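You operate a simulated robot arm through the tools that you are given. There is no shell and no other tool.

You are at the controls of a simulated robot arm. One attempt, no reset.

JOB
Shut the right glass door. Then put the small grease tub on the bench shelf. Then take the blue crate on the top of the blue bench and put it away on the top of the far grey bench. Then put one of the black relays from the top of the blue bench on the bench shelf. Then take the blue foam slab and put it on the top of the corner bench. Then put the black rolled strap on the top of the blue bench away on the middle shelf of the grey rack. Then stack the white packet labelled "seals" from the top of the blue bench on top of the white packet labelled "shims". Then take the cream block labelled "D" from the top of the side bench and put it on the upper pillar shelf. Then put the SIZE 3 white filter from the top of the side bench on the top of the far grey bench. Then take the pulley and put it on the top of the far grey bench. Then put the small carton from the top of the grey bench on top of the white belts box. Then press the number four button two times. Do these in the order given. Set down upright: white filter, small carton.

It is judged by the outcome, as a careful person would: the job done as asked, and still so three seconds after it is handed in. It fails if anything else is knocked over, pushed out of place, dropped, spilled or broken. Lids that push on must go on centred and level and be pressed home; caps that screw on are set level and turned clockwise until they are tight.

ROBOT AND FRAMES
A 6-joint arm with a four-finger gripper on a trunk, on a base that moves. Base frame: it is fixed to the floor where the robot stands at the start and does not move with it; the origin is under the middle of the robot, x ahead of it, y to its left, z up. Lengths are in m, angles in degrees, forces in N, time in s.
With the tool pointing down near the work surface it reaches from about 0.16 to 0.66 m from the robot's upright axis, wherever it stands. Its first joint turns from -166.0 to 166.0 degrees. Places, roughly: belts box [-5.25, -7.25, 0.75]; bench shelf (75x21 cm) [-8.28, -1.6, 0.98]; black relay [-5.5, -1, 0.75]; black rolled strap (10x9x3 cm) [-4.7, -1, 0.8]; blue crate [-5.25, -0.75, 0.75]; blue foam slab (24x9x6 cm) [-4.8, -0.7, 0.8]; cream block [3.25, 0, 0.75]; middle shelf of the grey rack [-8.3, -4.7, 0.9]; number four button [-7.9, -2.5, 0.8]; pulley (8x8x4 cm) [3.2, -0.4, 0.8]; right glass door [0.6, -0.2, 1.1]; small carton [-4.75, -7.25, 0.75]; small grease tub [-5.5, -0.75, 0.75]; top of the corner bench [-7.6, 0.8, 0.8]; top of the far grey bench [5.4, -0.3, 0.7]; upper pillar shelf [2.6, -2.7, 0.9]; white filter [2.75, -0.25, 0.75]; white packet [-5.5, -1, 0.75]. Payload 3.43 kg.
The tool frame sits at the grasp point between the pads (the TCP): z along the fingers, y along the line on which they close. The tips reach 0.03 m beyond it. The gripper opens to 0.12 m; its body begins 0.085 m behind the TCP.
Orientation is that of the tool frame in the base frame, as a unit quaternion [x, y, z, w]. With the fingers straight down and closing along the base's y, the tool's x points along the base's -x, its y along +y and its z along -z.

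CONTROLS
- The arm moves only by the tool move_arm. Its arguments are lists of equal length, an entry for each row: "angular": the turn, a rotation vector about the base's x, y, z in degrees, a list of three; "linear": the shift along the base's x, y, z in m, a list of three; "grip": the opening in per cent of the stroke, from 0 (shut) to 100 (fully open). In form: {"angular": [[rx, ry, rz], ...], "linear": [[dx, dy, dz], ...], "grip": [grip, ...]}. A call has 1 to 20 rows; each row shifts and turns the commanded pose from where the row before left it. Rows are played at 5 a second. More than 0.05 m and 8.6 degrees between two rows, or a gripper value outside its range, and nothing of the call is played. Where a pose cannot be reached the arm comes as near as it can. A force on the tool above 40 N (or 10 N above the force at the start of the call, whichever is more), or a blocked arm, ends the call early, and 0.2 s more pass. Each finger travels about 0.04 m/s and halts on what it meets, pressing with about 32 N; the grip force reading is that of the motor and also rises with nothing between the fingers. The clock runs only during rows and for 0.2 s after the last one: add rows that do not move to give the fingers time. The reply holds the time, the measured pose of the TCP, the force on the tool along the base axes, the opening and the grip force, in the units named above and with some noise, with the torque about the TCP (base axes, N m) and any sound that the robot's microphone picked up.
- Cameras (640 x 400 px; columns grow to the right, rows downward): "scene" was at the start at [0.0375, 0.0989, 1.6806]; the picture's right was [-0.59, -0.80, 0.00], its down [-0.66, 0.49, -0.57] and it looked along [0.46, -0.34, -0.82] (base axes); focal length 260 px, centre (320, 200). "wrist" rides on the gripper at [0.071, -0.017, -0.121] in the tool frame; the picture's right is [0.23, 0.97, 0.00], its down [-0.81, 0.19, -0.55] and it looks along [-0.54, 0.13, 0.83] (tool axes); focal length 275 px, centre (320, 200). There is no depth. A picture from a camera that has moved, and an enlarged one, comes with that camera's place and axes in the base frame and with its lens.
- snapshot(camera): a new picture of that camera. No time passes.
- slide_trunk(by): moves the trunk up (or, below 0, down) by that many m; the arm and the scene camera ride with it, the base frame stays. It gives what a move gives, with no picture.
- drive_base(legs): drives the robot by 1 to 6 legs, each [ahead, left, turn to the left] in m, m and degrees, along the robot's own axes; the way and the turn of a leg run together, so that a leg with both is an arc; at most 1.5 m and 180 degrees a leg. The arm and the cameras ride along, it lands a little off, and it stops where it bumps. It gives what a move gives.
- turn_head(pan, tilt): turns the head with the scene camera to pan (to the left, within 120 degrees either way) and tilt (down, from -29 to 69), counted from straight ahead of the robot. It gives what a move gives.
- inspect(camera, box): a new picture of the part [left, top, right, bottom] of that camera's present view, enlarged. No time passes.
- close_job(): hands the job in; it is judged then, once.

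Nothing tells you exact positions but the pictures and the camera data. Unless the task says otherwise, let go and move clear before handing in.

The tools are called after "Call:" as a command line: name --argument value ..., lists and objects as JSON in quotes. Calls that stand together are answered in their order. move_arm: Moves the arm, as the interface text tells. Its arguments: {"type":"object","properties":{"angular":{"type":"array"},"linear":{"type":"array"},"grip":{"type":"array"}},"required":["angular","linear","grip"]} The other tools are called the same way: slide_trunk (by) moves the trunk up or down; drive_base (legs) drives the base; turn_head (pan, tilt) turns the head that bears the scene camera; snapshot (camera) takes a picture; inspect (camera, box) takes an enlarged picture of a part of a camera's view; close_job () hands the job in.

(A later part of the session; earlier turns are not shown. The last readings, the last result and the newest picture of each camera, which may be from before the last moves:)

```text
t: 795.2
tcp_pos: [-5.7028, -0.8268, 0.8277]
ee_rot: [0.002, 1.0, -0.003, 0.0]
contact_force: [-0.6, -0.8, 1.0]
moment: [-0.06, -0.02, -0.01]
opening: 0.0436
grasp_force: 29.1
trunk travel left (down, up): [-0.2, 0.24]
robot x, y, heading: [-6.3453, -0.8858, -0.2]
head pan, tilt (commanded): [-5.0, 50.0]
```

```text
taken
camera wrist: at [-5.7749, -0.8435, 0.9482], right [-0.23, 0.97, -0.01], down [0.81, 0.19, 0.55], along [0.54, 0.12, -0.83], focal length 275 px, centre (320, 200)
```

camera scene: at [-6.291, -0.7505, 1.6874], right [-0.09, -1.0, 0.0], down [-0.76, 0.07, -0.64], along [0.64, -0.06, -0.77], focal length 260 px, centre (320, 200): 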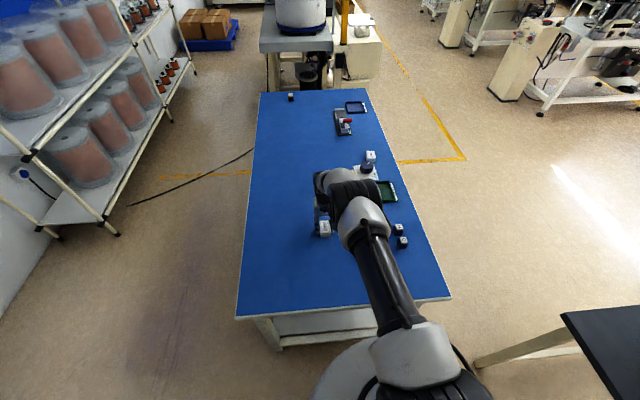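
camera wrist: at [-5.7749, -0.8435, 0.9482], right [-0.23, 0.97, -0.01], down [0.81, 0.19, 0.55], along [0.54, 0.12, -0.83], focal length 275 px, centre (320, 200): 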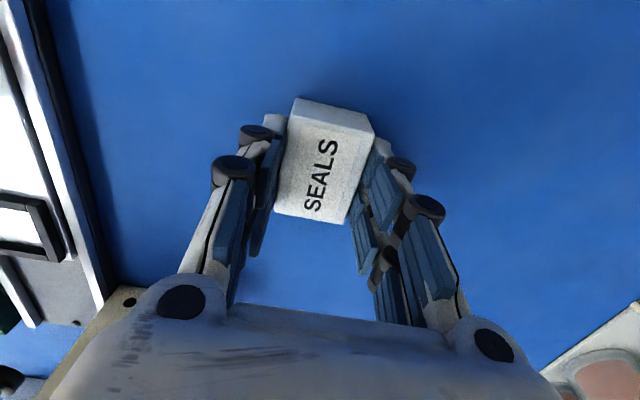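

Call:
move_arm --angular '[[0, 0, 0], [0, 0, 0], [0, 0, 0], [0, 0, 0], [0, 0, 0], [0, 0, 0], [0, 0, 0], [0, 0, 0], [0, 0, 0], [0, 0, 0]]' --linear '[[0, 0, 0.02], [0, 0, 0.04], [0, 0, 0.045], [0, 0, 0.045], [-0.025, -0.028, 0], [-0.026, -0.028, 0], [-0.025, -0.028, 0], [-0.026, -0.028, 0], [-0.025, -0.027, 0], [0, 0, 0]]' --grip '[20, 20, 20, 20, 20, 20, 20, 20, 20, 20]'

Call:
snapshot --camera "scene"

Call:
snapshot --camera "wrist"

```text
t: 797.5
tcp_pos: [-5.8286, -0.9656, 0.9769]
ee_rot: [0.002, 1.0, -0.002, 0.001]
contact_force: [0.0, 1.1, -0.8]
moment: [0.0, 0.02, 0.0]
opening: 0.0434
grasp_force: 32.0
trunk travel left (down, up): [-0.2, 0.24]
robot x, y, heading: [-6.3456, -0.8866, -0.4]
head pan, tilt (commanded): [-5.0, 50.0]
```

```text
taken
camera scene: at [-6.2905, -0.75, 1.6873], right [-0.09, -1.0, 0.0], down [-0.76, 0.07, -0.64], along [0.64, -0.06, -0.77], focal length 260 px, centre (320, 200)
```

scene: 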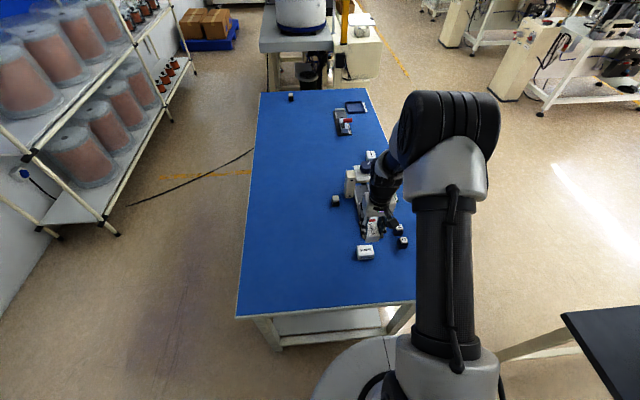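

```text
taken
camera wrist: at [-5.9011, -0.9828, 1.0988], right [-0.23, 0.97, -0.01], down [0.81, 0.19, 0.55], along [0.54, 0.12, -0.83], focal length 275 px, centre (320, 200)
```

wrist: 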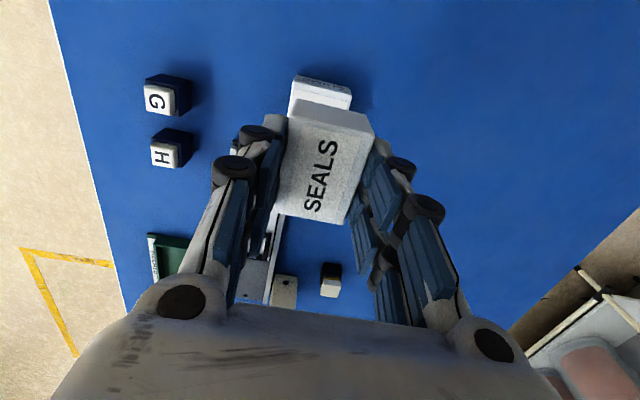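

SHIMS shows right beneath, well centred. I lower SEALS onto it.

Call:
move_arm --angular '[[0, 0, 0], [0, 0, 0], [0, 0, 0], [0, 0, 0], [0, 0, 0], [0, 0, 0], [0, 0, 0], [0, 0, 0]]' --linear '[[0, 0, -0.04], [0, 0, -0.035], [0, 0, -0.012], [0, 0, -0.006], [0, 0, -0.004], [0, 0, -0.003], [0, 0, -0.003], [0, 0, 0]]' --grip '[20, 20, 20, 20, 20, 20, 20, 20]'

Call:
snapshot --camera "wrist"

```text
t: 799.2
tcp_pos: [-5.8303, -0.9658, 0.8732]
ee_rot: [0.001, 1.0, -0.003, 0.0]
contact_force: [0.6, 0.3, -0.8]
moment: [-0.01, 0.01, 0.0]
opening: 0.043
grasp_force: 31.8
trunk travel left (down, up): [-0.2, 0.24]
robot x, y, heading: [-6.3492, -0.8874, -0.6]
head pan, tilt (commanded): [-5.0, 50.0]
```

```text
taken
camera wrist: at [-5.9011, -0.9824, 0.9946], right [-0.23, 0.97, -0.01], down [0.81, 0.19, 0.55], along [0.54, 0.12, -0.83], focal length 275 px, centre (320, 200)
```

wrist: 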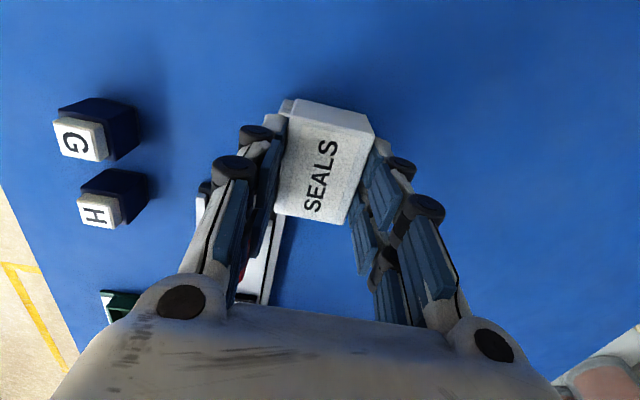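

Call:
move_arm --angular '[[0, 0, 0], [0, 0, 0], [0, 0, 0], [0, 0, 0], [0, 0, 0]]' --linear '[[0, 0, -0.002], [0, 0, -0.002], [0, 0, -0.002], [0, 0, -0.002], [0, 0, 0]]' --grip '[20, 20, 20, 20, 20]'

```text
t: 800.5
tcp_pos: [-5.8301, -0.9648, 0.8659]
ee_rot: [0.001, 1.0, -0.003, 0.0]
contact_force: [-0.7, 0.3, -0.7]
moment: [0.0, 0.05, -0.01]
opening: 0.0432
grasp_force: 31.9
trunk travel left (down, up): [-0.2, 0.24]
robot x, y, heading: [-6.3467, -0.8803, -0.1]
head pan, tilt (commanded): [-5.0, 50.0]
```

Call:
move_arm --angular '[[0, 0, 0], [0, 0, 0], [0, 0, 0], [0, 0, 0]]' --linear '[[0, 0, -0.002], [0, 0, -0.002], [0, 0, -0.001], [0, 0, 0]]' --grip '[20, 20, 20, 20]'

```text
t: 801.5
tcp_pos: [-5.8303, -0.9662, 0.8626]
ee_rot: [0.002, 1.0, -0.004, 0.002]
contact_force: [-2.0, 1.3, 27.5]
moment: [0.06, 0.23, 0.04]
opening: 0.0433
grasp_force: 31.8
trunk travel left (down, up): [-0.2, 0.24]
robot x, y, heading: [-6.3482, -0.8849, -0.3]
head pan, tilt (commanded): [-5.0, 50.0]
```

SEALS sits on SHIMS. I ease off the pressure and open evenly.

Call:
move_arm --angular '[[0, 0, 0], [0, 0, 0], [0, 0, 0], [0, 0, 0], [0, 0, 0], [0, 0, 0]]' --linear '[[0, 0, 0.002], [0, 0, 0], [0, 0, 0], [0, 0, 0], [0, 0, 0], [0, 0, 0]]' --grip '[25, 40, 50, 60, 68, 68]'

Call:
snapshot --camera "wrist"

Call:
move_arm --angular '[[0, 0, 0], [0, 0, 0], [0, 0, 0], [0, 0, 0], [0, 0, 0], [0, 0, 0]]' --linear '[[0, 0, 0.02], [0, 0, 0.04], [0, 0, 0.045], [0, 0, 0.045], [-0.01, 0, 0.045], [-0.04, 0, 0.02]]' --grip '[68, 68, 68, 68, 68, 68]'

Call:
snapshot --camera "wrist"

Call:
inspect --camera "scene" --box '[300, 180, 440, 280]'

```text
t: 802.9
tcp_pos: [-5.8301, -0.9656, 0.8632]
ee_rot: [0.002, 1.0, -0.002, 0.0]
contact_force: [-0.3, 0.1, -0.2]
moment: [-0.03, 0.01, -0.03]
opening: 0.0817
grasp_force: 0.1
trunk travel left (down, up): [-0.2, 0.24]
robot x, y, heading: [-6.3485, -0.8838, -0.3]
head pan, tilt (commanded): [-5.0, 50.0]
```

```text
taken
camera wrist: at [-5.9015, -0.9825, 0.9838], right [-0.23, 0.97, -0.01], down [0.81, 0.19, 0.55], along [0.54, 0.12, -0.83], focal length 275 px, centre (320, 200)
```

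wrist: 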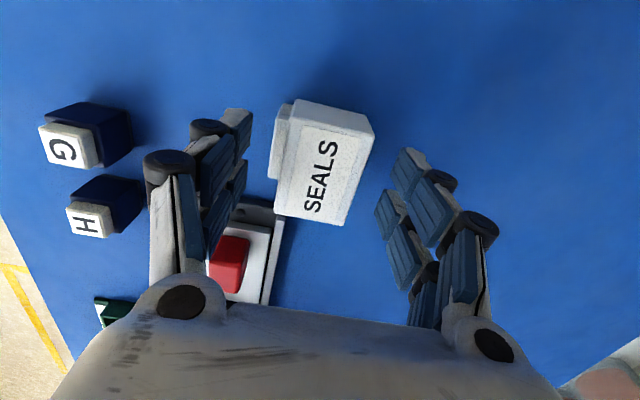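

```text
t: 804.2
tcp_pos: [-5.8808, -0.9654, 1.0776]
ee_rot: [0.001, 1.0, -0.004, 0.001]
contact_force: [-0.9, 0.5, 0.5]
moment: [-0.05, 0.0, 0.01]
opening: 0.0818
grasp_force: 0.1
trunk travel left (down, up): [-0.2, 0.24]
robot x, y, heading: [-6.351, -0.8833, -0.2]
head pan, tilt (commanded): [-5.0, 50.0]
```

```text
taken
camera wrist: at [-5.9524, -0.9816, 1.1991], right [-0.23, 0.97, -0.01], down [0.81, 0.19, 0.55], along [0.54, 0.12, -0.83], focal length 275 px, centre (320, 200)
```

wrist: 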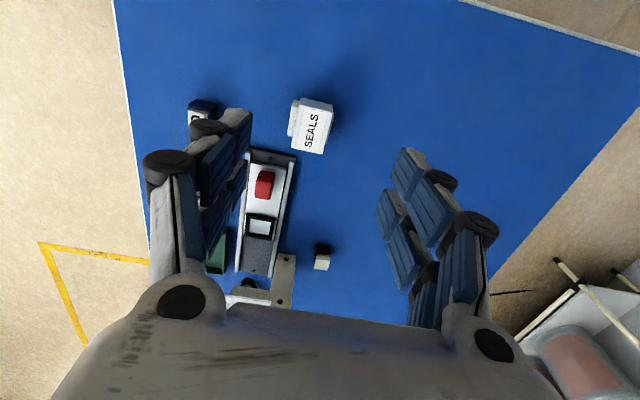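

```text
4.00 times, centred on (370, 230) of scene
camera zoom: at [-6.293, -0.7504, 1.6875], right [-0.09, -1.0, 0.0], down [-0.76, 0.07, -0.64], along [0.64, -0.06, -0.77], focal length 1039 px, centre (120, 80)
```

zoom: 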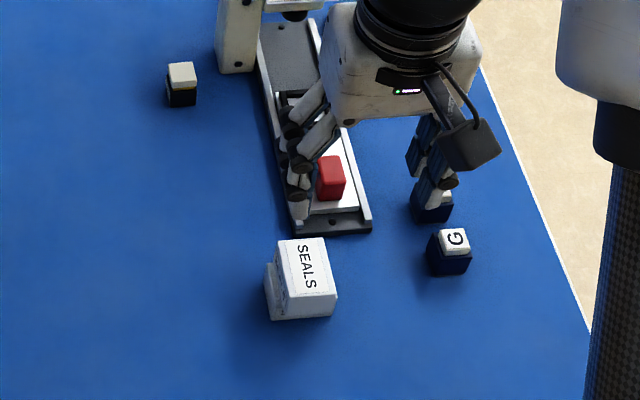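

SEALS is stacked squarely on SHIMS. Next is block D on the side bench in the east, so I raise the arm a little and make the long drive.

Call:
move_arm --angular '[[0, 0, 0], [0, 0, 0], [0, 0, 0], [0, 0, 0]]' --linear '[[0, 0.02, 0.04], [0, 0.02, 0.04], [0, 0.02, 0.03], [0, 0.02, 0]]' --grip '[68, 68, 68, 68]'

Call:
drive_base --legs '[[-0.75, 0, 0], [0, -1.5, 0], [0, -0.62, 0], [1.4, 0.38, 0], [1.5, 0, 0], [1.5, 0, 0]]'

Call:
drive_base --legs '[[1.5, 0, 0], [1.5, 0, 0], [1.3, 0.6, 0], [0.6, 0.3, 0]]'

Call:
turn_head --pan 25 --tilt 25

Call:
snapshot --camera "scene"

```text
t: 805.2
tcp_pos: [-5.8796, -0.8843, 1.1884]
ee_rot: [0.002, 1.0, -0.003, 0.001]
contact_force: [0.1, 1.0, -0.9]
moment: [0.0, 0.02, 0.02]
opening: 0.0817
grasp_force: 0.1
trunk travel left (down, up): [-0.2, 0.24]
robot x, y, heading: [-6.3474, -0.8834, -0.3]
head pan, tilt (commanded): [-5.0, 50.0]
```

```text
t: 823.8
tcp_pos: [-5.7795, -2.7861, 1.1877]
ee_rot: [-0.009, 1.0, -0.003, -0.001]
contact_force: [0.4, -1.5, 0.7]
moment: [0.01, 0.0, 0.0]
opening: 0.0815
grasp_force: 0.0
trunk travel left (down, up): [-0.2, 0.24]
robot x, y, heading: [-6.2451, -2.7948, 0.7]
head pan, tilt (commanded): [-5.0, 50.0]
stopped in leg 4: the robot was blocked; the commanded pose is now the measured one
```

```text
t: 824.8
tcp_pos: [-5.77, -2.7862, 1.1882]
ee_rot: [-0.011, 1.0, -0.003, 0.001]
contact_force: [0.4, 0.2, 0.4]
moment: [0.0, 0.03, -0.01]
opening: 0.0816
grasp_force: 0.1
trunk travel left (down, up): [-0.2, 0.24]
robot x, y, heading: [-6.2358, -2.7978, 1.4]
head pan, tilt (commanded): [-5.0, 50.0]
stopped in leg 1: the robot was blocked; the commanded pose is now the measured one
```

```text
t: 825.8
tcp_pos: [-5.7701, -2.7862, 1.1883]
ee_rot: [-0.011, 1.0, -0.002, 0.002]
contact_force: [0.3, 0.6, -0.6]
moment: [0.01, 0.01, 0.0]
opening: 0.0816
grasp_force: 0.1
trunk travel left (down, up): [-0.2, 0.24]
robot x, y, heading: [-6.2386, -2.7976, 1.0]
head pan, tilt (commanded): [25.0, 25.0]
```

```text
taken
camera scene: at [-6.178, -2.6174, 1.7248], right [0.44, -0.9, 0.0], down [-0.38, -0.19, -0.91], along [0.81, 0.4, -0.42], focal length 260 px, centre (320, 200)
```

scene: 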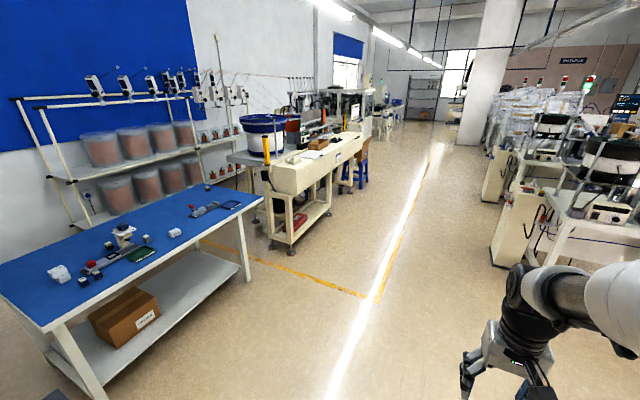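

I clipped the dark table's south end on the diagonal and was stopped. I move straight away from it to the south and check the table.

Call:
drive_base --legs '[[0, -0.25, -1]]'

Call:
turn_head --pan 90 --tilt 40

Call:
snapshot --camera "scene"

```text
t: 827.6
tcp_pos: [-5.7666, -3.048, 1.1885]
ee_rot: [-0.003, 1.0, -0.002, 0.001]
contact_force: [-0.2, -1.2, -0.1]
moment: [0.03, 0.01, 0.0]
opening: 0.0815
grasp_force: 0.0
trunk travel left (down, up): [-0.2, 0.24]
robot x, y, heading: [-6.2326, -3.0534, 0.3]
head pan, tilt (commanded): [25.0, 25.0]
```

```text
t: 829.0
tcp_pos: [-5.7675, -3.0473, 1.1883]
ee_rot: [-0.002, 1.0, -0.002, 0.001]
contact_force: [-0.7, -0.1, -0.3]
moment: [-0.01, -0.01, 0.02]
opening: 0.0818
grasp_force: 0.1
trunk travel left (down, up): [-0.2, 0.24]
robot x, y, heading: [-6.2361, -3.0484, 0.2]
head pan, tilt (commanded): [90.0, 40.0]
```

```text
taken
camera scene: at [-6.2553, -2.8244, 1.7016], right [1.0, 0.0, 0.0], down [0.0, -0.64, -0.77], along [0.0, 0.77, -0.64], focal length 260 px, centre (320, 200)
```

scene: 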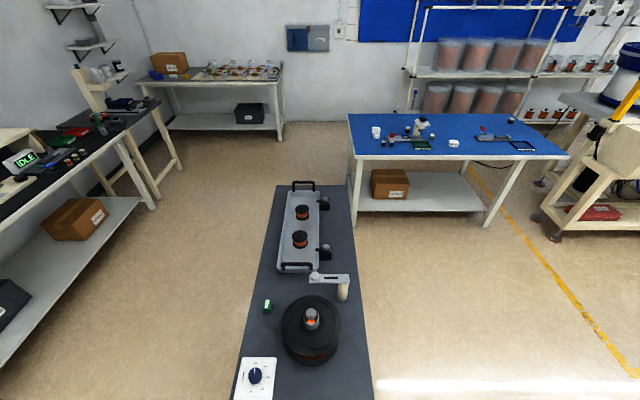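

The table and everything on it stand as before. I continue straight east past it, then rejoin the corridor.

Call:
drive_base --legs '[[0.9, 0, 0], [1.2, 0.4, 0], [1.5, 0, 0], [1.5, 0, 0], [1.2, 0, 0]]'

Call:
drive_base --legs '[[1.3, 0.6, 0], [0.9, 0.4, 0]]'

Call:
turn_head --pan 30 --tilt 25

Call:
snapshot --camera "scene"

```text
t: 859.3
tcp_pos: [0.5054, -2.5466, 1.1877]
ee_rot: [-0.013, 1.0, -0.003, -0.001]
contact_force: [-0.4, -0.9, 0.2]
moment: [-0.03, -0.01, -0.01]
opening: 0.0818
grasp_force: 0.2
trunk travel left (down, up): [-0.2, 0.24]
robot x, y, heading: [0.0361, -2.5592, 1.3]
head pan, tilt (commanded): [90.0, 40.0]
```

```text
t: 871.2
tcp_pos: [2.7099, -1.5436, 1.1876]
ee_rot: [0.001, 1.0, -0.003, 0.0]
contact_force: [0.5, -0.8, 0.4]
moment: [-0.01, -0.01, 0.0]
opening: 0.0816
grasp_force: 0.0
trunk travel left (down, up): [-0.2, 0.24]
robot x, y, heading: [2.2454, -1.545, -0.0]
head pan, tilt (commanded): [90.0, 40.0]
```

```text
t: 872.5
tcp_pos: [2.7097, -1.5457, 1.1879]
ee_rot: [0.001, 1.0, -0.002, 0.001]
contact_force: [0.7, 0.6, -0.7]
moment: [-0.01, -0.01, -0.01]
opening: 0.0816
grasp_force: 0.0
trunk travel left (down, up): [-0.2, 0.24]
robot x, y, heading: [2.2435, -1.5458, -0.0]
head pan, tilt (commanded): [30.0, 25.0]
```

```text
taken
camera scene: at [2.3019, -1.3576, 1.7248], right [0.5, -0.87, 0.0], down [-0.37, -0.21, -0.91], along [0.79, 0.45, -0.42], focal length 260 px, centre (320, 200)
```

scene: 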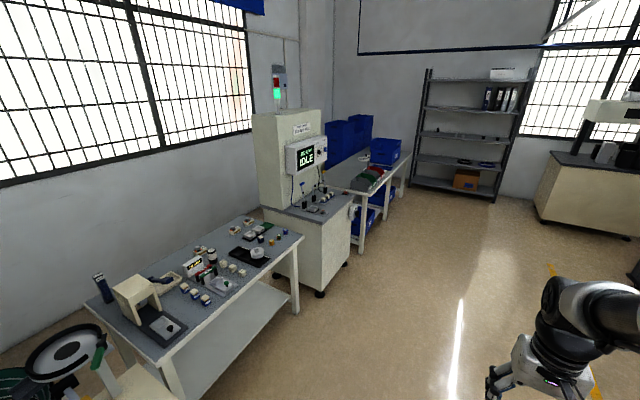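

The side bench spans about x 2.57–3.55, y -0.5–0.1. I go in front of it and face it.

Call:
drive_base --legs '[[0.8, 0, 0], [0, 0, 90], [0.25, 0, 0]]'

Call:
turn_head --pan 5 --tilt 40

Call:
snapshot --camera "scene"

Call:
inspect --camera "scene" --box '[180, 130, 420, 280]'

Call:
snapshot --camera "wrist"

```text
t: 882.0
tcp_pos: [3.0375, -0.829, 1.1888]
ee_rot: [0.709, -0.706, 0.002, -0.001]
contact_force: [0.7, 0.4, -0.3]
moment: [-0.04, -0.01, 0.0]
opening: 0.0814
grasp_force: 0.1
trunk travel left (down, up): [-0.2, 0.24]
robot x, y, heading: [3.0429, -1.2976, 90.1]
head pan, tilt (commanded): [30.0, 25.0]
```

```text
t: 882.9
tcp_pos: [3.0378, -0.8296, 1.188]
ee_rot: [0.708, -0.706, 0.001, -0.003]
contact_force: [-0.2, -0.1, 0.2]
moment: [-0.04, -0.04, 0.01]
opening: 0.0816
grasp_force: 0.0
trunk travel left (down, up): [-0.2, 0.24]
robot x, y, heading: [3.0412, -1.2968, 90.3]
head pan, tilt (commanded): [5.0, 40.0]
```

```text
taken
camera scene: at [2.8936, -1.2312, 1.7016], right [1.0, 0.09, 0.0], down [0.06, -0.64, -0.77], along [-0.07, 0.76, -0.64], focal length 260 px, centre (320, 200)
```

scene: 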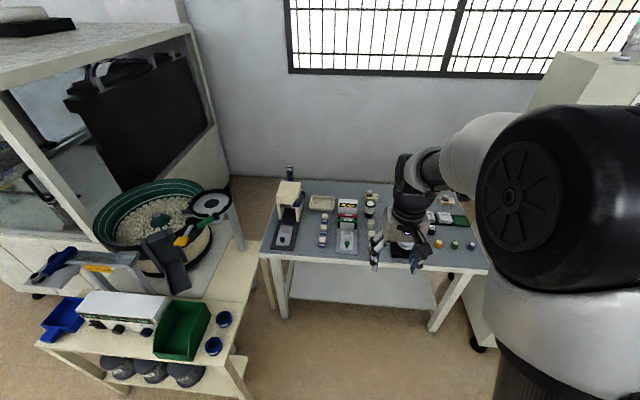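

```text
2.67 times, centred on (300, 205) of scene
camera zoom: at [2.8936, -1.2312, 1.7016], right [1.0, 0.09, 0.0], down [0.06, -0.64, -0.77], along [-0.07, 0.76, -0.64], focal length 693 px, centre (373, 187)
```

zoom: 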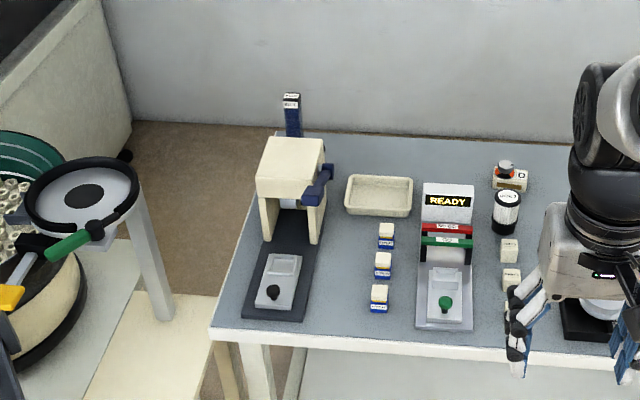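

```text
taken
camera wrist: at [3.0545, -0.902, 1.3094], right [-0.97, -0.23, -0.01], down [-0.2, 0.81, 0.55], along [-0.12, 0.54, -0.83], focal length 275 px, centre (320, 200)
```

wrist: 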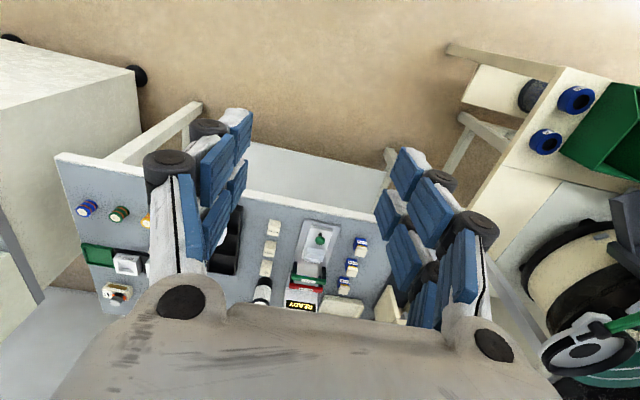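

The arm hides the right part. I slide right so the items come to the left of the arm, and look again.

Call:
drive_base --legs '[[0, -0.45, 0]]'

Call:
turn_head --pan 12 --tilt 40

Call:
snapshot --camera "scene"

Call:
inspect --camera "scene" --box '[230, 120, 430, 250]'

```text
t: 885.6
tcp_pos: [3.4908, -0.8284, 1.1873]
ee_rot: [0.708, -0.706, 0.002, -0.003]
contact_force: [0.2, 1.0, 0.1]
moment: [0.06, 0.02, 0.0]
opening: 0.0814
grasp_force: 0.1
trunk travel left (down, up): [-0.2, 0.24]
robot x, y, heading: [3.4923, -1.296, 90.1]
head pan, tilt (commanded): [5.0, 40.0]
```

```text
t: 886.3
tcp_pos: [3.4916, -0.8276, 1.1877]
ee_rot: [0.708, -0.707, 0.001, -0.003]
contact_force: [-0.3, 0.3, 0.2]
moment: [-0.03, 0.02, 0.0]
opening: 0.0817
grasp_force: 0.1
trunk travel left (down, up): [-0.2, 0.24]
robot x, y, heading: [3.4927, -1.2957, 89.9]
head pan, tilt (commanded): [12.0, 40.0]
```

```text
taken
camera scene: at [3.3362, -1.2319, 1.7015], right [0.98, 0.21, 0.0], down [0.13, -0.63, -0.77], along [-0.16, 0.75, -0.64], focal length 260 px, centre (320, 200)
```

scene: 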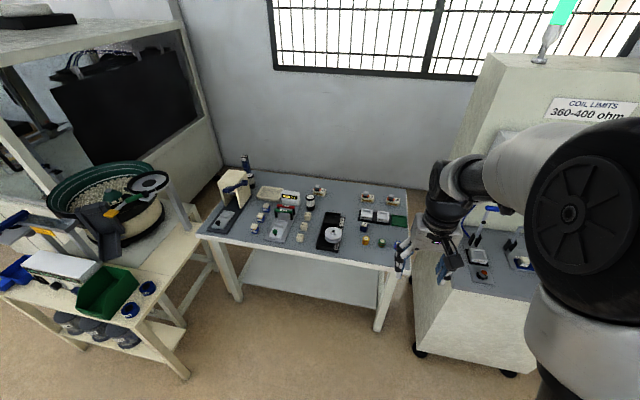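

```text
3.08 times, centred on (330, 185) of scene
camera zoom: at [3.3362, -1.2319, 1.7015], right [0.98, 0.21, 0.0], down [0.13, -0.63, -0.77], along [-0.16, 0.75, -0.64], focal length 799 px, centre (289, 246)
```

zoom: 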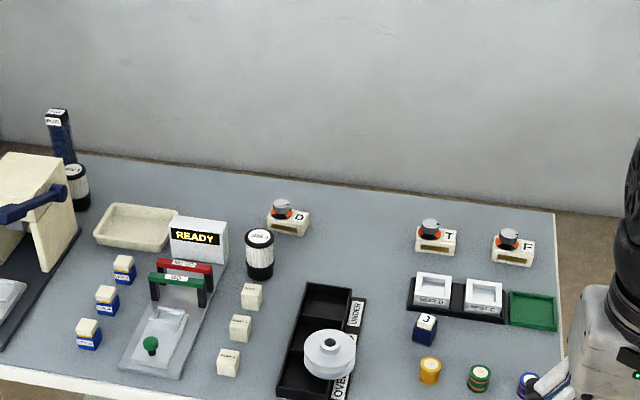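

Call:
inspect --camera "scene" --box '[235, 145, 345, 215]'

Call:
inspect --camera "scene" --box '[300, 175, 370, 220]'

Call:
inspect --camera "scene" --box '[310, 200, 420, 260]'

```text
5.71 times, centred on (290, 180) of scene
camera zoom: at [3.3362, -1.2319, 1.7015], right [0.98, 0.21, 0.0], down [0.13, -0.63, -0.77], along [-0.16, 0.75, -0.64], focal length 1484 px, centre (491, 314)
```

zoom: 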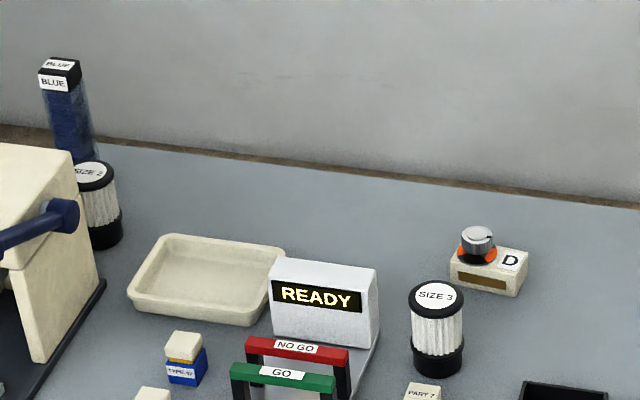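

```text
8.89 times, centred on (335, 198) of scene
camera zoom: at [3.3362, -1.2319, 1.7015], right [0.98, 0.21, 0.0], down [0.13, -0.63, -0.77], along [-0.16, 0.75, -0.64], focal length 2309 px, centre (187, 222)
```

zoom: 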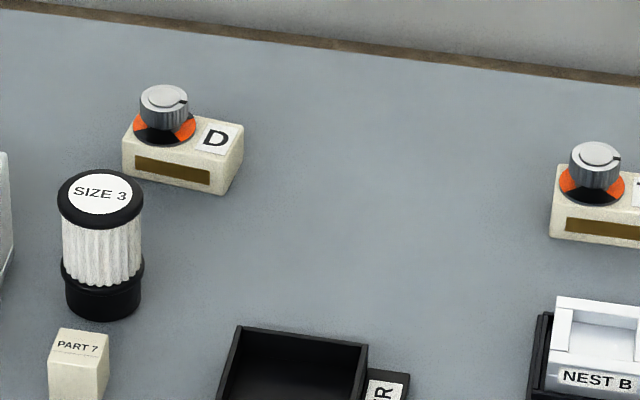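

```text
5.82 times, centred on (365, 230) of scene
camera zoom: at [3.3362, -1.2319, 1.7015], right [0.98, 0.21, 0.0], down [0.13, -0.63, -0.77], along [-0.16, 0.75, -0.64], focal length 1511 px, centre (58, 26)
```

zoom: 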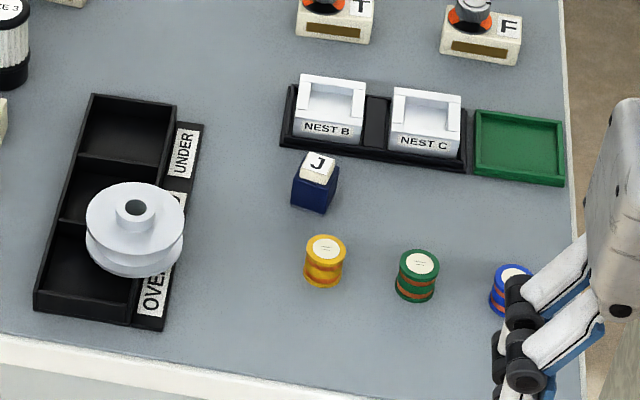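

SIZE 3 filter stands near [3.066, -0.21], block D behind it near [3.09, -0.08], the pulley sits on a sorter tray near [3.225, -0.417]. I move up to the bench in front of D.

Call:
drive_base --legs '[[0, 0.4, 0], [0.4, 0, 0]]'

Call:
turn_head --pan 5 --tilt 45

Call:
snapshot --camera "scene"

Call:
snapshot --camera "wrist"

```text
t: 890.9
tcp_pos: [3.0896, -0.4275, 1.1872]
ee_rot: [0.708, -0.706, 0.002, -0.002]
contact_force: [-0.9, -0.3, -0.7]
moment: [-0.05, 0.0, 0.0]
opening: 0.0817
grasp_force: 0.1
trunk travel left (down, up): [-0.2, 0.24]
robot x, y, heading: [3.0962, -0.8964, 90.6]
head pan, tilt (commanded): [12.0, 40.0]
```

```text
t: 891.6
tcp_pos: [3.0902, -0.4295, 1.1882]
ee_rot: [0.709, -0.706, 0.001, -0.003]
contact_force: [-0.2, -0.7, -0.5]
moment: [0.0, 0.0, -0.01]
opening: 0.0814
grasp_force: 0.0
trunk travel left (down, up): [-0.2, 0.24]
robot x, y, heading: [3.097, -0.8961, 90.0]
head pan, tilt (commanded): [5.0, 45.0]
```

```text
taken
camera scene: at [2.9458, -0.8347, 1.6943], right [1.0, 0.09, 0.0], down [0.06, -0.7, -0.71], along [-0.06, 0.7, -0.71], focal length 260 px, centre (320, 200)
```

scene: 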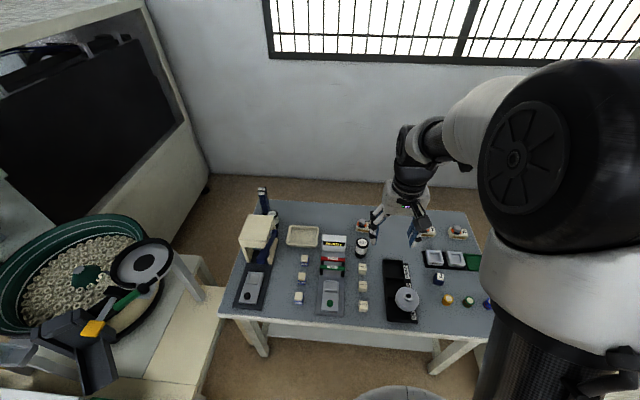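

```text
taken
camera wrist: at [3.1066, -0.5019, 1.3096], right [-0.97, -0.23, -0.01], down [-0.2, 0.81, 0.55], along [-0.12, 0.54, -0.83], focal length 275 px, centre (320, 200)
```

wrist: 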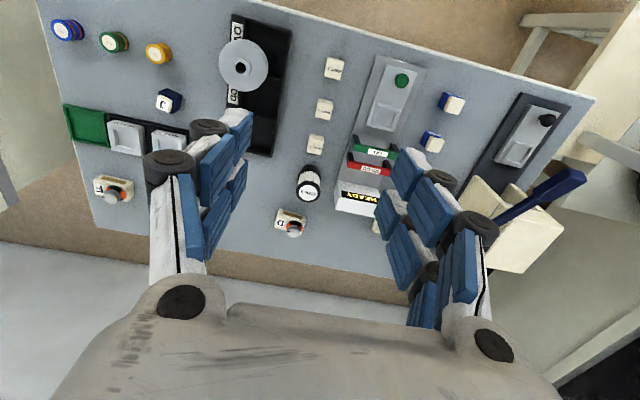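

Call:
drive_base --legs '[[0.115, 0, 0]]'

Call:
move_arm --angular '[[0, 0, 0], [0, 0, 0], [0, 0, 0], [0, 0, 0], [0, 0, 0], [0, 0, 0]]' --linear '[[0, 0.04, -0.02], [0, 0.045, -0.02], [0, 0.045, -0.02], [0, 0.045, -0.02], [0, 0.04, -0.02], [0, 0.02, -0.02]]' --grip '[100, 100, 100, 100, 100, 100]'

Call:
snapshot --camera "wrist"

```text
t: 892.8
tcp_pos: [3.0903, -0.314, 1.1877]
ee_rot: [0.708, -0.706, 0.003, -0.001]
contact_force: [-0.2, 0.9, -1.1]
moment: [-0.05, -0.02, 0.0]
opening: 0.0816
grasp_force: 0.0
trunk travel left (down, up): [-0.2, 0.24]
robot x, y, heading: [3.0889, -0.7816, 90.0]
head pan, tilt (commanded): [5.0, 45.0]
```

```text
t: 894.2
tcp_pos: [3.0911, -0.0803, 1.0667]
ee_rot: [0.709, -0.705, 0.002, -0.001]
contact_force: [0.0, -0.5, -0.3]
moment: [-0.07, 0.01, -0.05]
opening: 0.1197
grasp_force: 0.1
trunk travel left (down, up): [-0.2, 0.24]
robot x, y, heading: [3.0926, -0.7841, 90.2]
head pan, tilt (commanded): [5.0, 45.0]
```

```text
taken
camera wrist: at [3.1074, -0.153, 1.1885], right [-0.97, -0.23, -0.01], down [-0.2, 0.81, 0.55], along [-0.12, 0.54, -0.83], focal length 275 px, centre (320, 200)
```

wrist: 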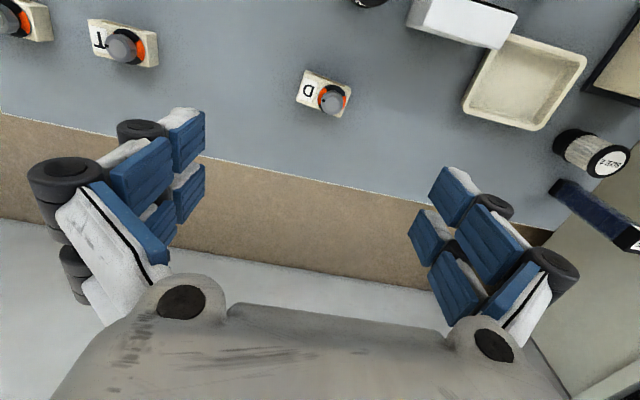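

The tool reaches D upright at this height. I go lower and re-centre.

Call:
move_arm --angular '[[0, 0, 0], [0, 0, 0], [0, 0, 0], [0, 0, 0]]' --linear '[[-0.003, 0.006, -0.03], [0, 0.004, -0.03], [0, 0, -0.03], [0, 0, -0.03]]' --grip '[100, 100, 100, 100]'

Call:
snapshot --camera "wrist"

Call:
inspect --camera "scene" --box '[280, 160, 480, 280]'

```text
t: 895.2
tcp_pos: [3.0877, -0.0759, 0.9501]
ee_rot: [0.708, -0.706, 0.002, -0.002]
contact_force: [-1.1, 0.4, 0.2]
moment: [0.0, 0.02, -0.01]
opening: 0.1201
grasp_force: 0.1
out of reach, approached as far as the arm can: row 4
trunk travel left (down, up): [-0.2, 0.24]
robot x, y, heading: [3.0906, -0.7795, 90.1]
head pan, tilt (commanded): [5.0, 45.0]
```

```text
taken
camera wrist: at [3.1043, -0.1488, 1.0707], right [-0.97, -0.23, -0.01], down [-0.2, 0.81, 0.55], along [-0.12, 0.54, -0.83], focal length 275 px, centre (320, 200)
```

wrist: 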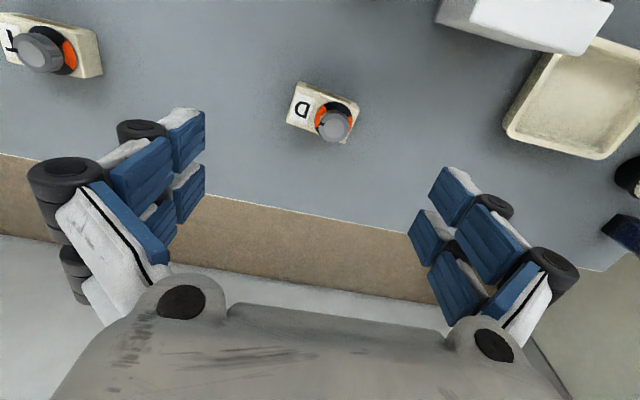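

```text
3.20 times, centred on (380, 220) of scene
camera zoom: at [2.9458, -0.7204, 1.6943], right [1.0, 0.09, 0.0], down [0.06, -0.7, -0.71], along [-0.06, 0.7, -0.71], focal length 831 px, centre (128, 136)
```

zoom: 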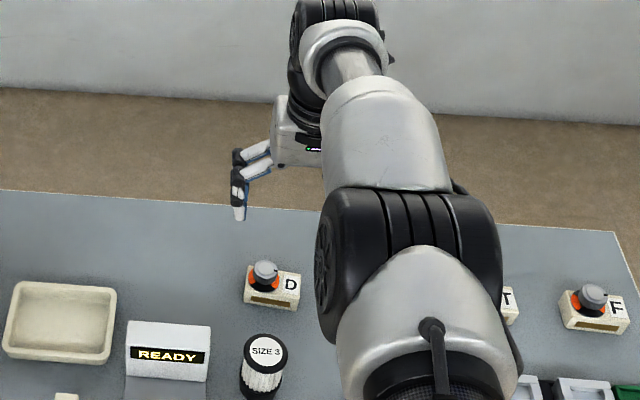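

Reach is at its limit at this height, so I lower with the trunk instead, which keeps the arm's posture.

Call:
slide_trunk --by -0.12

Call:
snapshot --camera "wrist"

```text
t: 896.7
tcp_pos: [3.0878, -0.0756, 0.8307]
ee_rot: [0.708, -0.706, 0.001, -0.002]
contact_force: [0.4, 1.0, -0.1]
moment: [-0.01, -0.02, 0.04]
opening: 0.1197
grasp_force: 0.0
trunk travel left (down, up): [-0.08, 0.36]
robot x, y, heading: [3.0969, -0.7825, 90.0]
head pan, tilt (commanded): [5.0, 45.0]
```

```text
taken
camera wrist: at [3.1044, -0.149, 0.9516], right [-0.97, -0.23, -0.01], down [-0.2, 0.81, 0.55], along [-0.12, 0.54, -0.83], focal length 275 px, centre (320, 200)
```

wrist: 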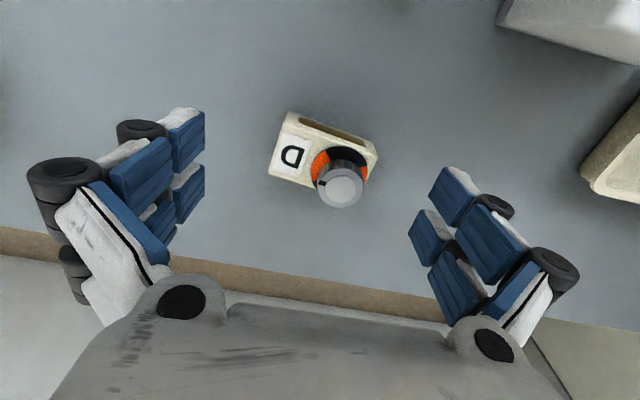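

Call:
slide_trunk --by -0.03

Call:
move_arm --angular '[[0, 0, 0], [0, 0, 0], [0, 0, 0]]' --linear '[[0, 0.003, -0.004], [0, 0.002, -0.003], [0, 0, 0]]' --grip '[100, 100, 100]'

Call:
snapshot --camera "wrist"

```text
t: 897.5
tcp_pos: [3.0886, -0.0761, 0.8003]
ee_rot: [0.708, -0.706, 0.001, -0.003]
contact_force: [-0.3, -0.4, 0.5]
moment: [0.0, -0.01, 0.02]
opening: 0.12
grasp_force: 0.0
trunk travel left (down, up): [-0.05, 0.39]
robot x, y, heading: [3.0965, -0.783, 90.2]
head pan, tilt (commanded): [5.0, 45.0]
```

```text
t: 898.2
tcp_pos: [3.0885, -0.076, 0.7947]
ee_rot: [0.708, -0.706, 0.002, -0.003]
contact_force: [-0.1, -0.7, -0.1]
moment: [0.0, 0.01, 0.0]
opening: 0.12
grasp_force: 0.1
out of reach, approached as far as the arm can: row 1
trunk travel left (down, up): [-0.05, 0.39]
robot x, y, heading: [3.094, -0.785, 90.1]
head pan, tilt (commanded): [5.0, 45.0]
```

```text
taken
camera wrist: at [3.1045, -0.1483, 0.9149], right [-0.97, -0.23, -0.01], down [-0.2, 0.81, 0.55], along [-0.12, 0.54, -0.83], focal length 275 px, centre (320, 200)
```

wrist: 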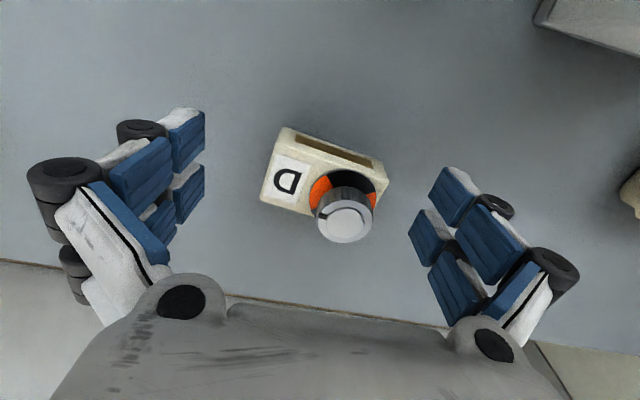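

Call:
slide_trunk --by -0.012

Call:
move_arm --angular '[[0, 0, 0], [0, 0, 0], [0, 0, 0], [0, 0, 0], [0, 0, 0], [0, 0, 0], [0, 0, 0]]' --linear '[[0, 0, 0], [0, 0, 0], [0, 0, 0], [0, 0, 0], [0, 0, 0], [0, 0, 0], [0, 0, 0]]' --grip '[90, 75, 60, 45, 40, 40, 40]'

Call:
snapshot --camera "wrist"

```text
t: 898.9
tcp_pos: [3.0878, -0.0747, 0.7816]
ee_rot: [0.708, -0.706, 0.001, -0.003]
contact_force: [0.6, 0.3, -0.1]
moment: [0.01, -0.01, -0.01]
opening: 0.1197
grasp_force: 0.1
trunk travel left (down, up): [-0.038, 0.402]
robot x, y, heading: [3.0911, -0.7874, 90.3]
head pan, tilt (commanded): [5.0, 45.0]
```

```text
t: 900.5
tcp_pos: [3.0881, -0.0762, 0.7821]
ee_rot: [0.708, -0.706, 0.001, -0.002]
contact_force: [-1.9, 1.4, 2.7]
moment: [-0.02, 0.04, -0.01]
opening: 0.0731
grasp_force: 32.4
trunk travel left (down, up): [-0.038, 0.402]
robot x, y, heading: [3.0906, -0.7793, 89.8]
head pan, tilt (commanded): [5.0, 45.0]
```

```text
taken
camera wrist: at [3.1042, -0.1484, 0.9031], right [-0.97, -0.23, -0.01], down [-0.2, 0.81, 0.55], along [-0.12, 0.54, -0.83], focal length 275 px, centre (320, 200)
```

wrist: 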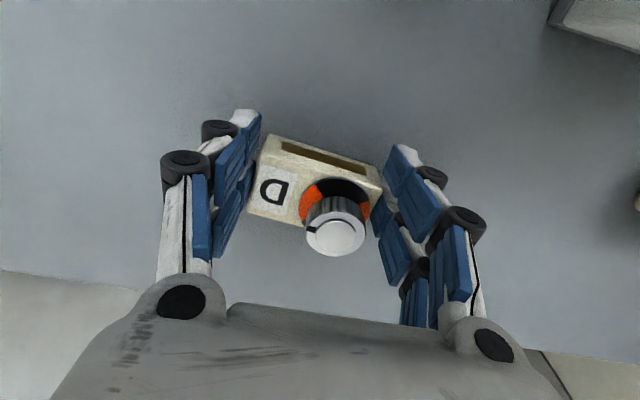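

D is gripped by its ends. I lift with the trunk.

Call:
slide_trunk --by 0.2

Call:
snapshot --camera "wrist"

Call:
move_arm --angular '[[0, 0, 0], [0, 0, 0], [0, 0, 0], [0, 0, 0], [0, 0, 0]]' --linear '[[0, -0.03, 0.03], [0, -0.035, 0.03], [0, -0.04, 0.03], [0, -0.04, 0.02], [0, -0.04, 0.0]]' --grip '[40, 40, 40, 40, 40]'

Call:
snapshot --camera "scene"

```text
t: 902.6
tcp_pos: [3.0877, -0.0755, 0.9816]
ee_rot: [0.709, -0.705, 0.002, -0.002]
contact_force: [-0.3, 0.2, -1.6]
moment: [-0.02, 0.01, 0.0]
opening: 0.0731
grasp_force: 31.7
trunk travel left (down, up): [-0.238, 0.202]
robot x, y, heading: [3.0902, -0.7809, 90.1]
head pan, tilt (commanded): [5.0, 45.0]
```

```text
taken
camera wrist: at [3.1045, -0.1482, 1.1023], right [-0.97, -0.23, -0.01], down [-0.2, 0.81, 0.55], along [-0.12, 0.54, -0.83], focal length 275 px, centre (320, 200)
```

wrist: 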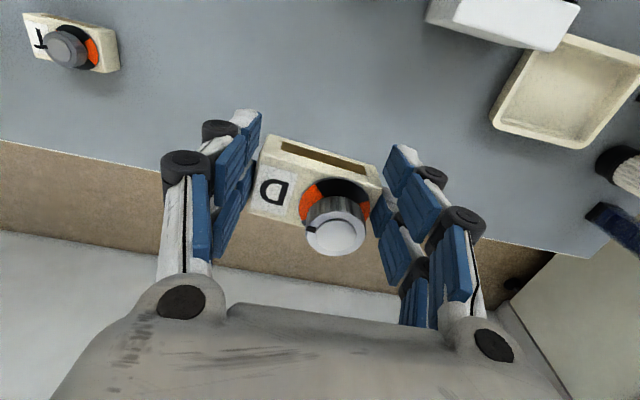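

```text
t: 903.8
tcp_pos: [3.0887, -0.2624, 1.0934]
ee_rot: [0.708, -0.706, 0.0, -0.004]
contact_force: [-0.2, 0.3, -1.8]
moment: [-0.01, 0.01, 0.0]
opening: 0.073
grasp_force: 32.0
trunk travel left (down, up): [-0.238, 0.202]
robot x, y, heading: [3.0896, -0.7808, 90.3]
head pan, tilt (commanded): [5.0, 45.0]
```

```text
taken
camera scene: at [2.9458, -0.7218, 1.7323], right [1.0, 0.09, 0.0], down [0.06, -0.7, -0.71], along [-0.06, 0.71, -0.71], focal length 260 px, centre (320, 200)
```

scene: 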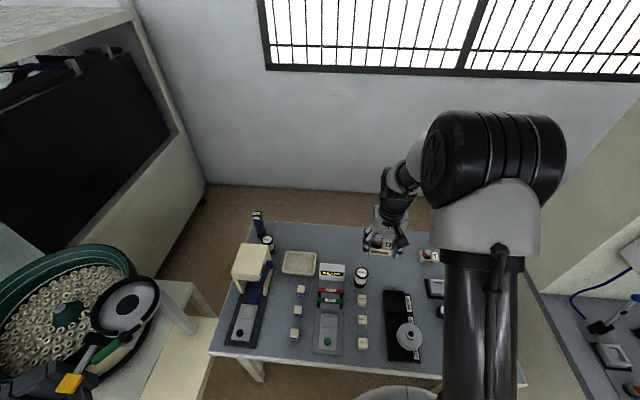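

D is held securely. I back away, turn round and look at the pillar shelves.

Call:
drive_base --legs '[[-0.8, 0, 0], [0, 0, 90], [0.4, 0, 0], [0, 0, 90]]'

Call:
turn_head --pan 5 --tilt 25

Call:
snapshot --camera "scene"

```text
t: 917.9
tcp_pos: [2.6886, -2.0992, 1.0912]
ee_rot: [0.71, 0.704, -0.001, -0.002]
contact_force: [-0.4, 0.5, -2.3]
moment: [0.05, 0.01, -0.03]
opening: 0.0721
grasp_force: 31.7
trunk travel left (down, up): [-0.238, 0.202]
robot x, y, heading: [2.6899, -1.5768, -90.7]
head pan, tilt (commanded): [5.0, 45.0]
```

```text
t: 918.7
tcp_pos: [2.688, -2.0995, 1.0906]
ee_rot: [0.71, 0.704, -0.003, -0.002]
contact_force: [-0.2, -0.1, -2.5]
moment: [0.09, -0.02, 0.01]
opening: 0.0721
grasp_force: 31.6
trunk travel left (down, up): [-0.238, 0.202]
robot x, y, heading: [2.6903, -1.5776, -90.4]
head pan, tilt (commanded): [5.0, 25.0]
```

```text
taken
camera scene: at [2.836, -1.6488, 1.7628], right [-1.0, -0.08, 0.0], down [-0.03, 0.42, -0.91], along [0.07, -0.9, -0.42], focal length 260 px, centre (320, 200)
```

scene: 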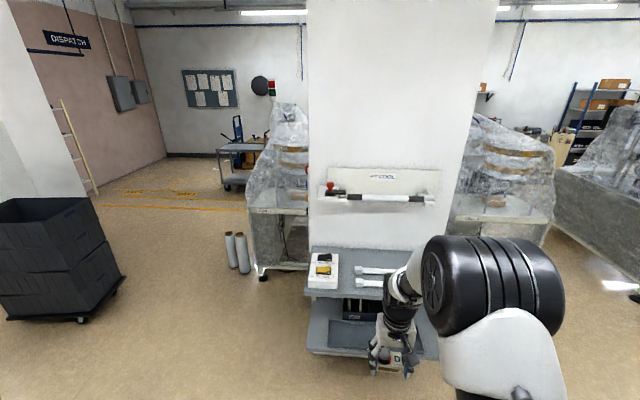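

Call:
inspect --camera "scene" --box '[290, 230, 450, 370]'

Call:
drive_base --legs '[[0, -0.45, 0]]'

Call:
turn_head --pan 15 --tilt 32

Call:
snapshot --camera "scene"

Call:
inspect --camera "scene" --box '[240, 180, 440, 320]'

```text
2.86 times, centred on (370, 300) of scene
camera zoom: at [2.836, -1.6488, 1.7628], right [-1.0, -0.08, 0.0], down [-0.03, 0.42, -0.91], along [0.07, -0.9, -0.42], focal length 742 px, centre (177, -86)
```

zoom: 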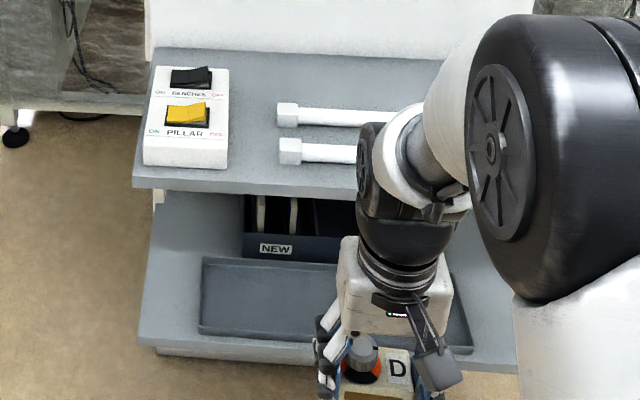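

```text
t: 921.4
tcp_pos: [2.2381, -2.0954, 1.0912]
ee_rot: [0.709, 0.705, -0.002, -0.001]
contact_force: [-0.1, 0.1, -1.3]
moment: [0.04, -0.01, 0.03]
opening: 0.072
grasp_force: 31.7
trunk travel left (down, up): [-0.238, 0.202]
robot x, y, heading: [2.2408, -1.5741, -90.2]
head pan, tilt (commanded): [5.0, 25.0]
```

```text
t: 922.1
tcp_pos: [2.2387, -2.095, 1.0908]
ee_rot: [0.71, 0.704, -0.002, -0.002]
contact_force: [-0.7, -0.1, -1.6]
moment: [0.03, -0.01, 0.04]
opening: 0.0718
grasp_force: 31.8
trunk travel left (down, up): [-0.238, 0.202]
robot x, y, heading: [2.2407, -1.5722, -90.4]
head pan, tilt (commanded): [15.0, 32.0]
```

```text
taken
camera scene: at [2.4015, -1.6393, 1.7518], right [-0.97, -0.25, 0.0], down [-0.13, 0.51, -0.85], along [0.21, -0.82, -0.53], focal length 260 px, centre (320, 200)
```

scene: 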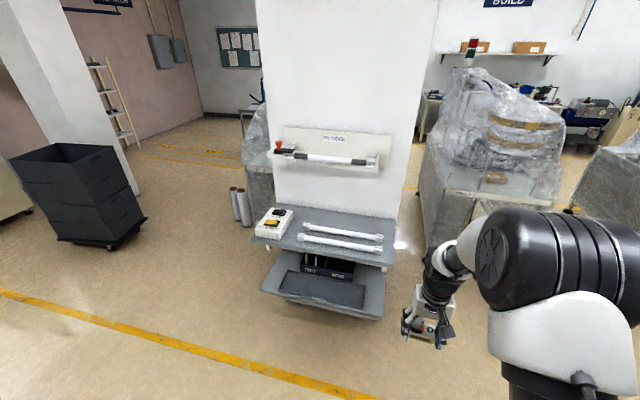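

```text
2.86 times, centred on (340, 250) of scene
camera zoom: at [2.4015, -1.6393, 1.7518], right [-0.97, -0.25, 0.0], down [-0.13, 0.51, -0.85], along [0.21, -0.82, -0.53], focal length 742 px, centre (263, 57)
```

zoom: 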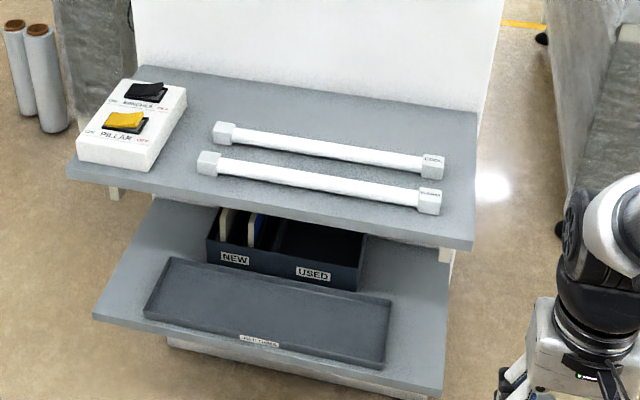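

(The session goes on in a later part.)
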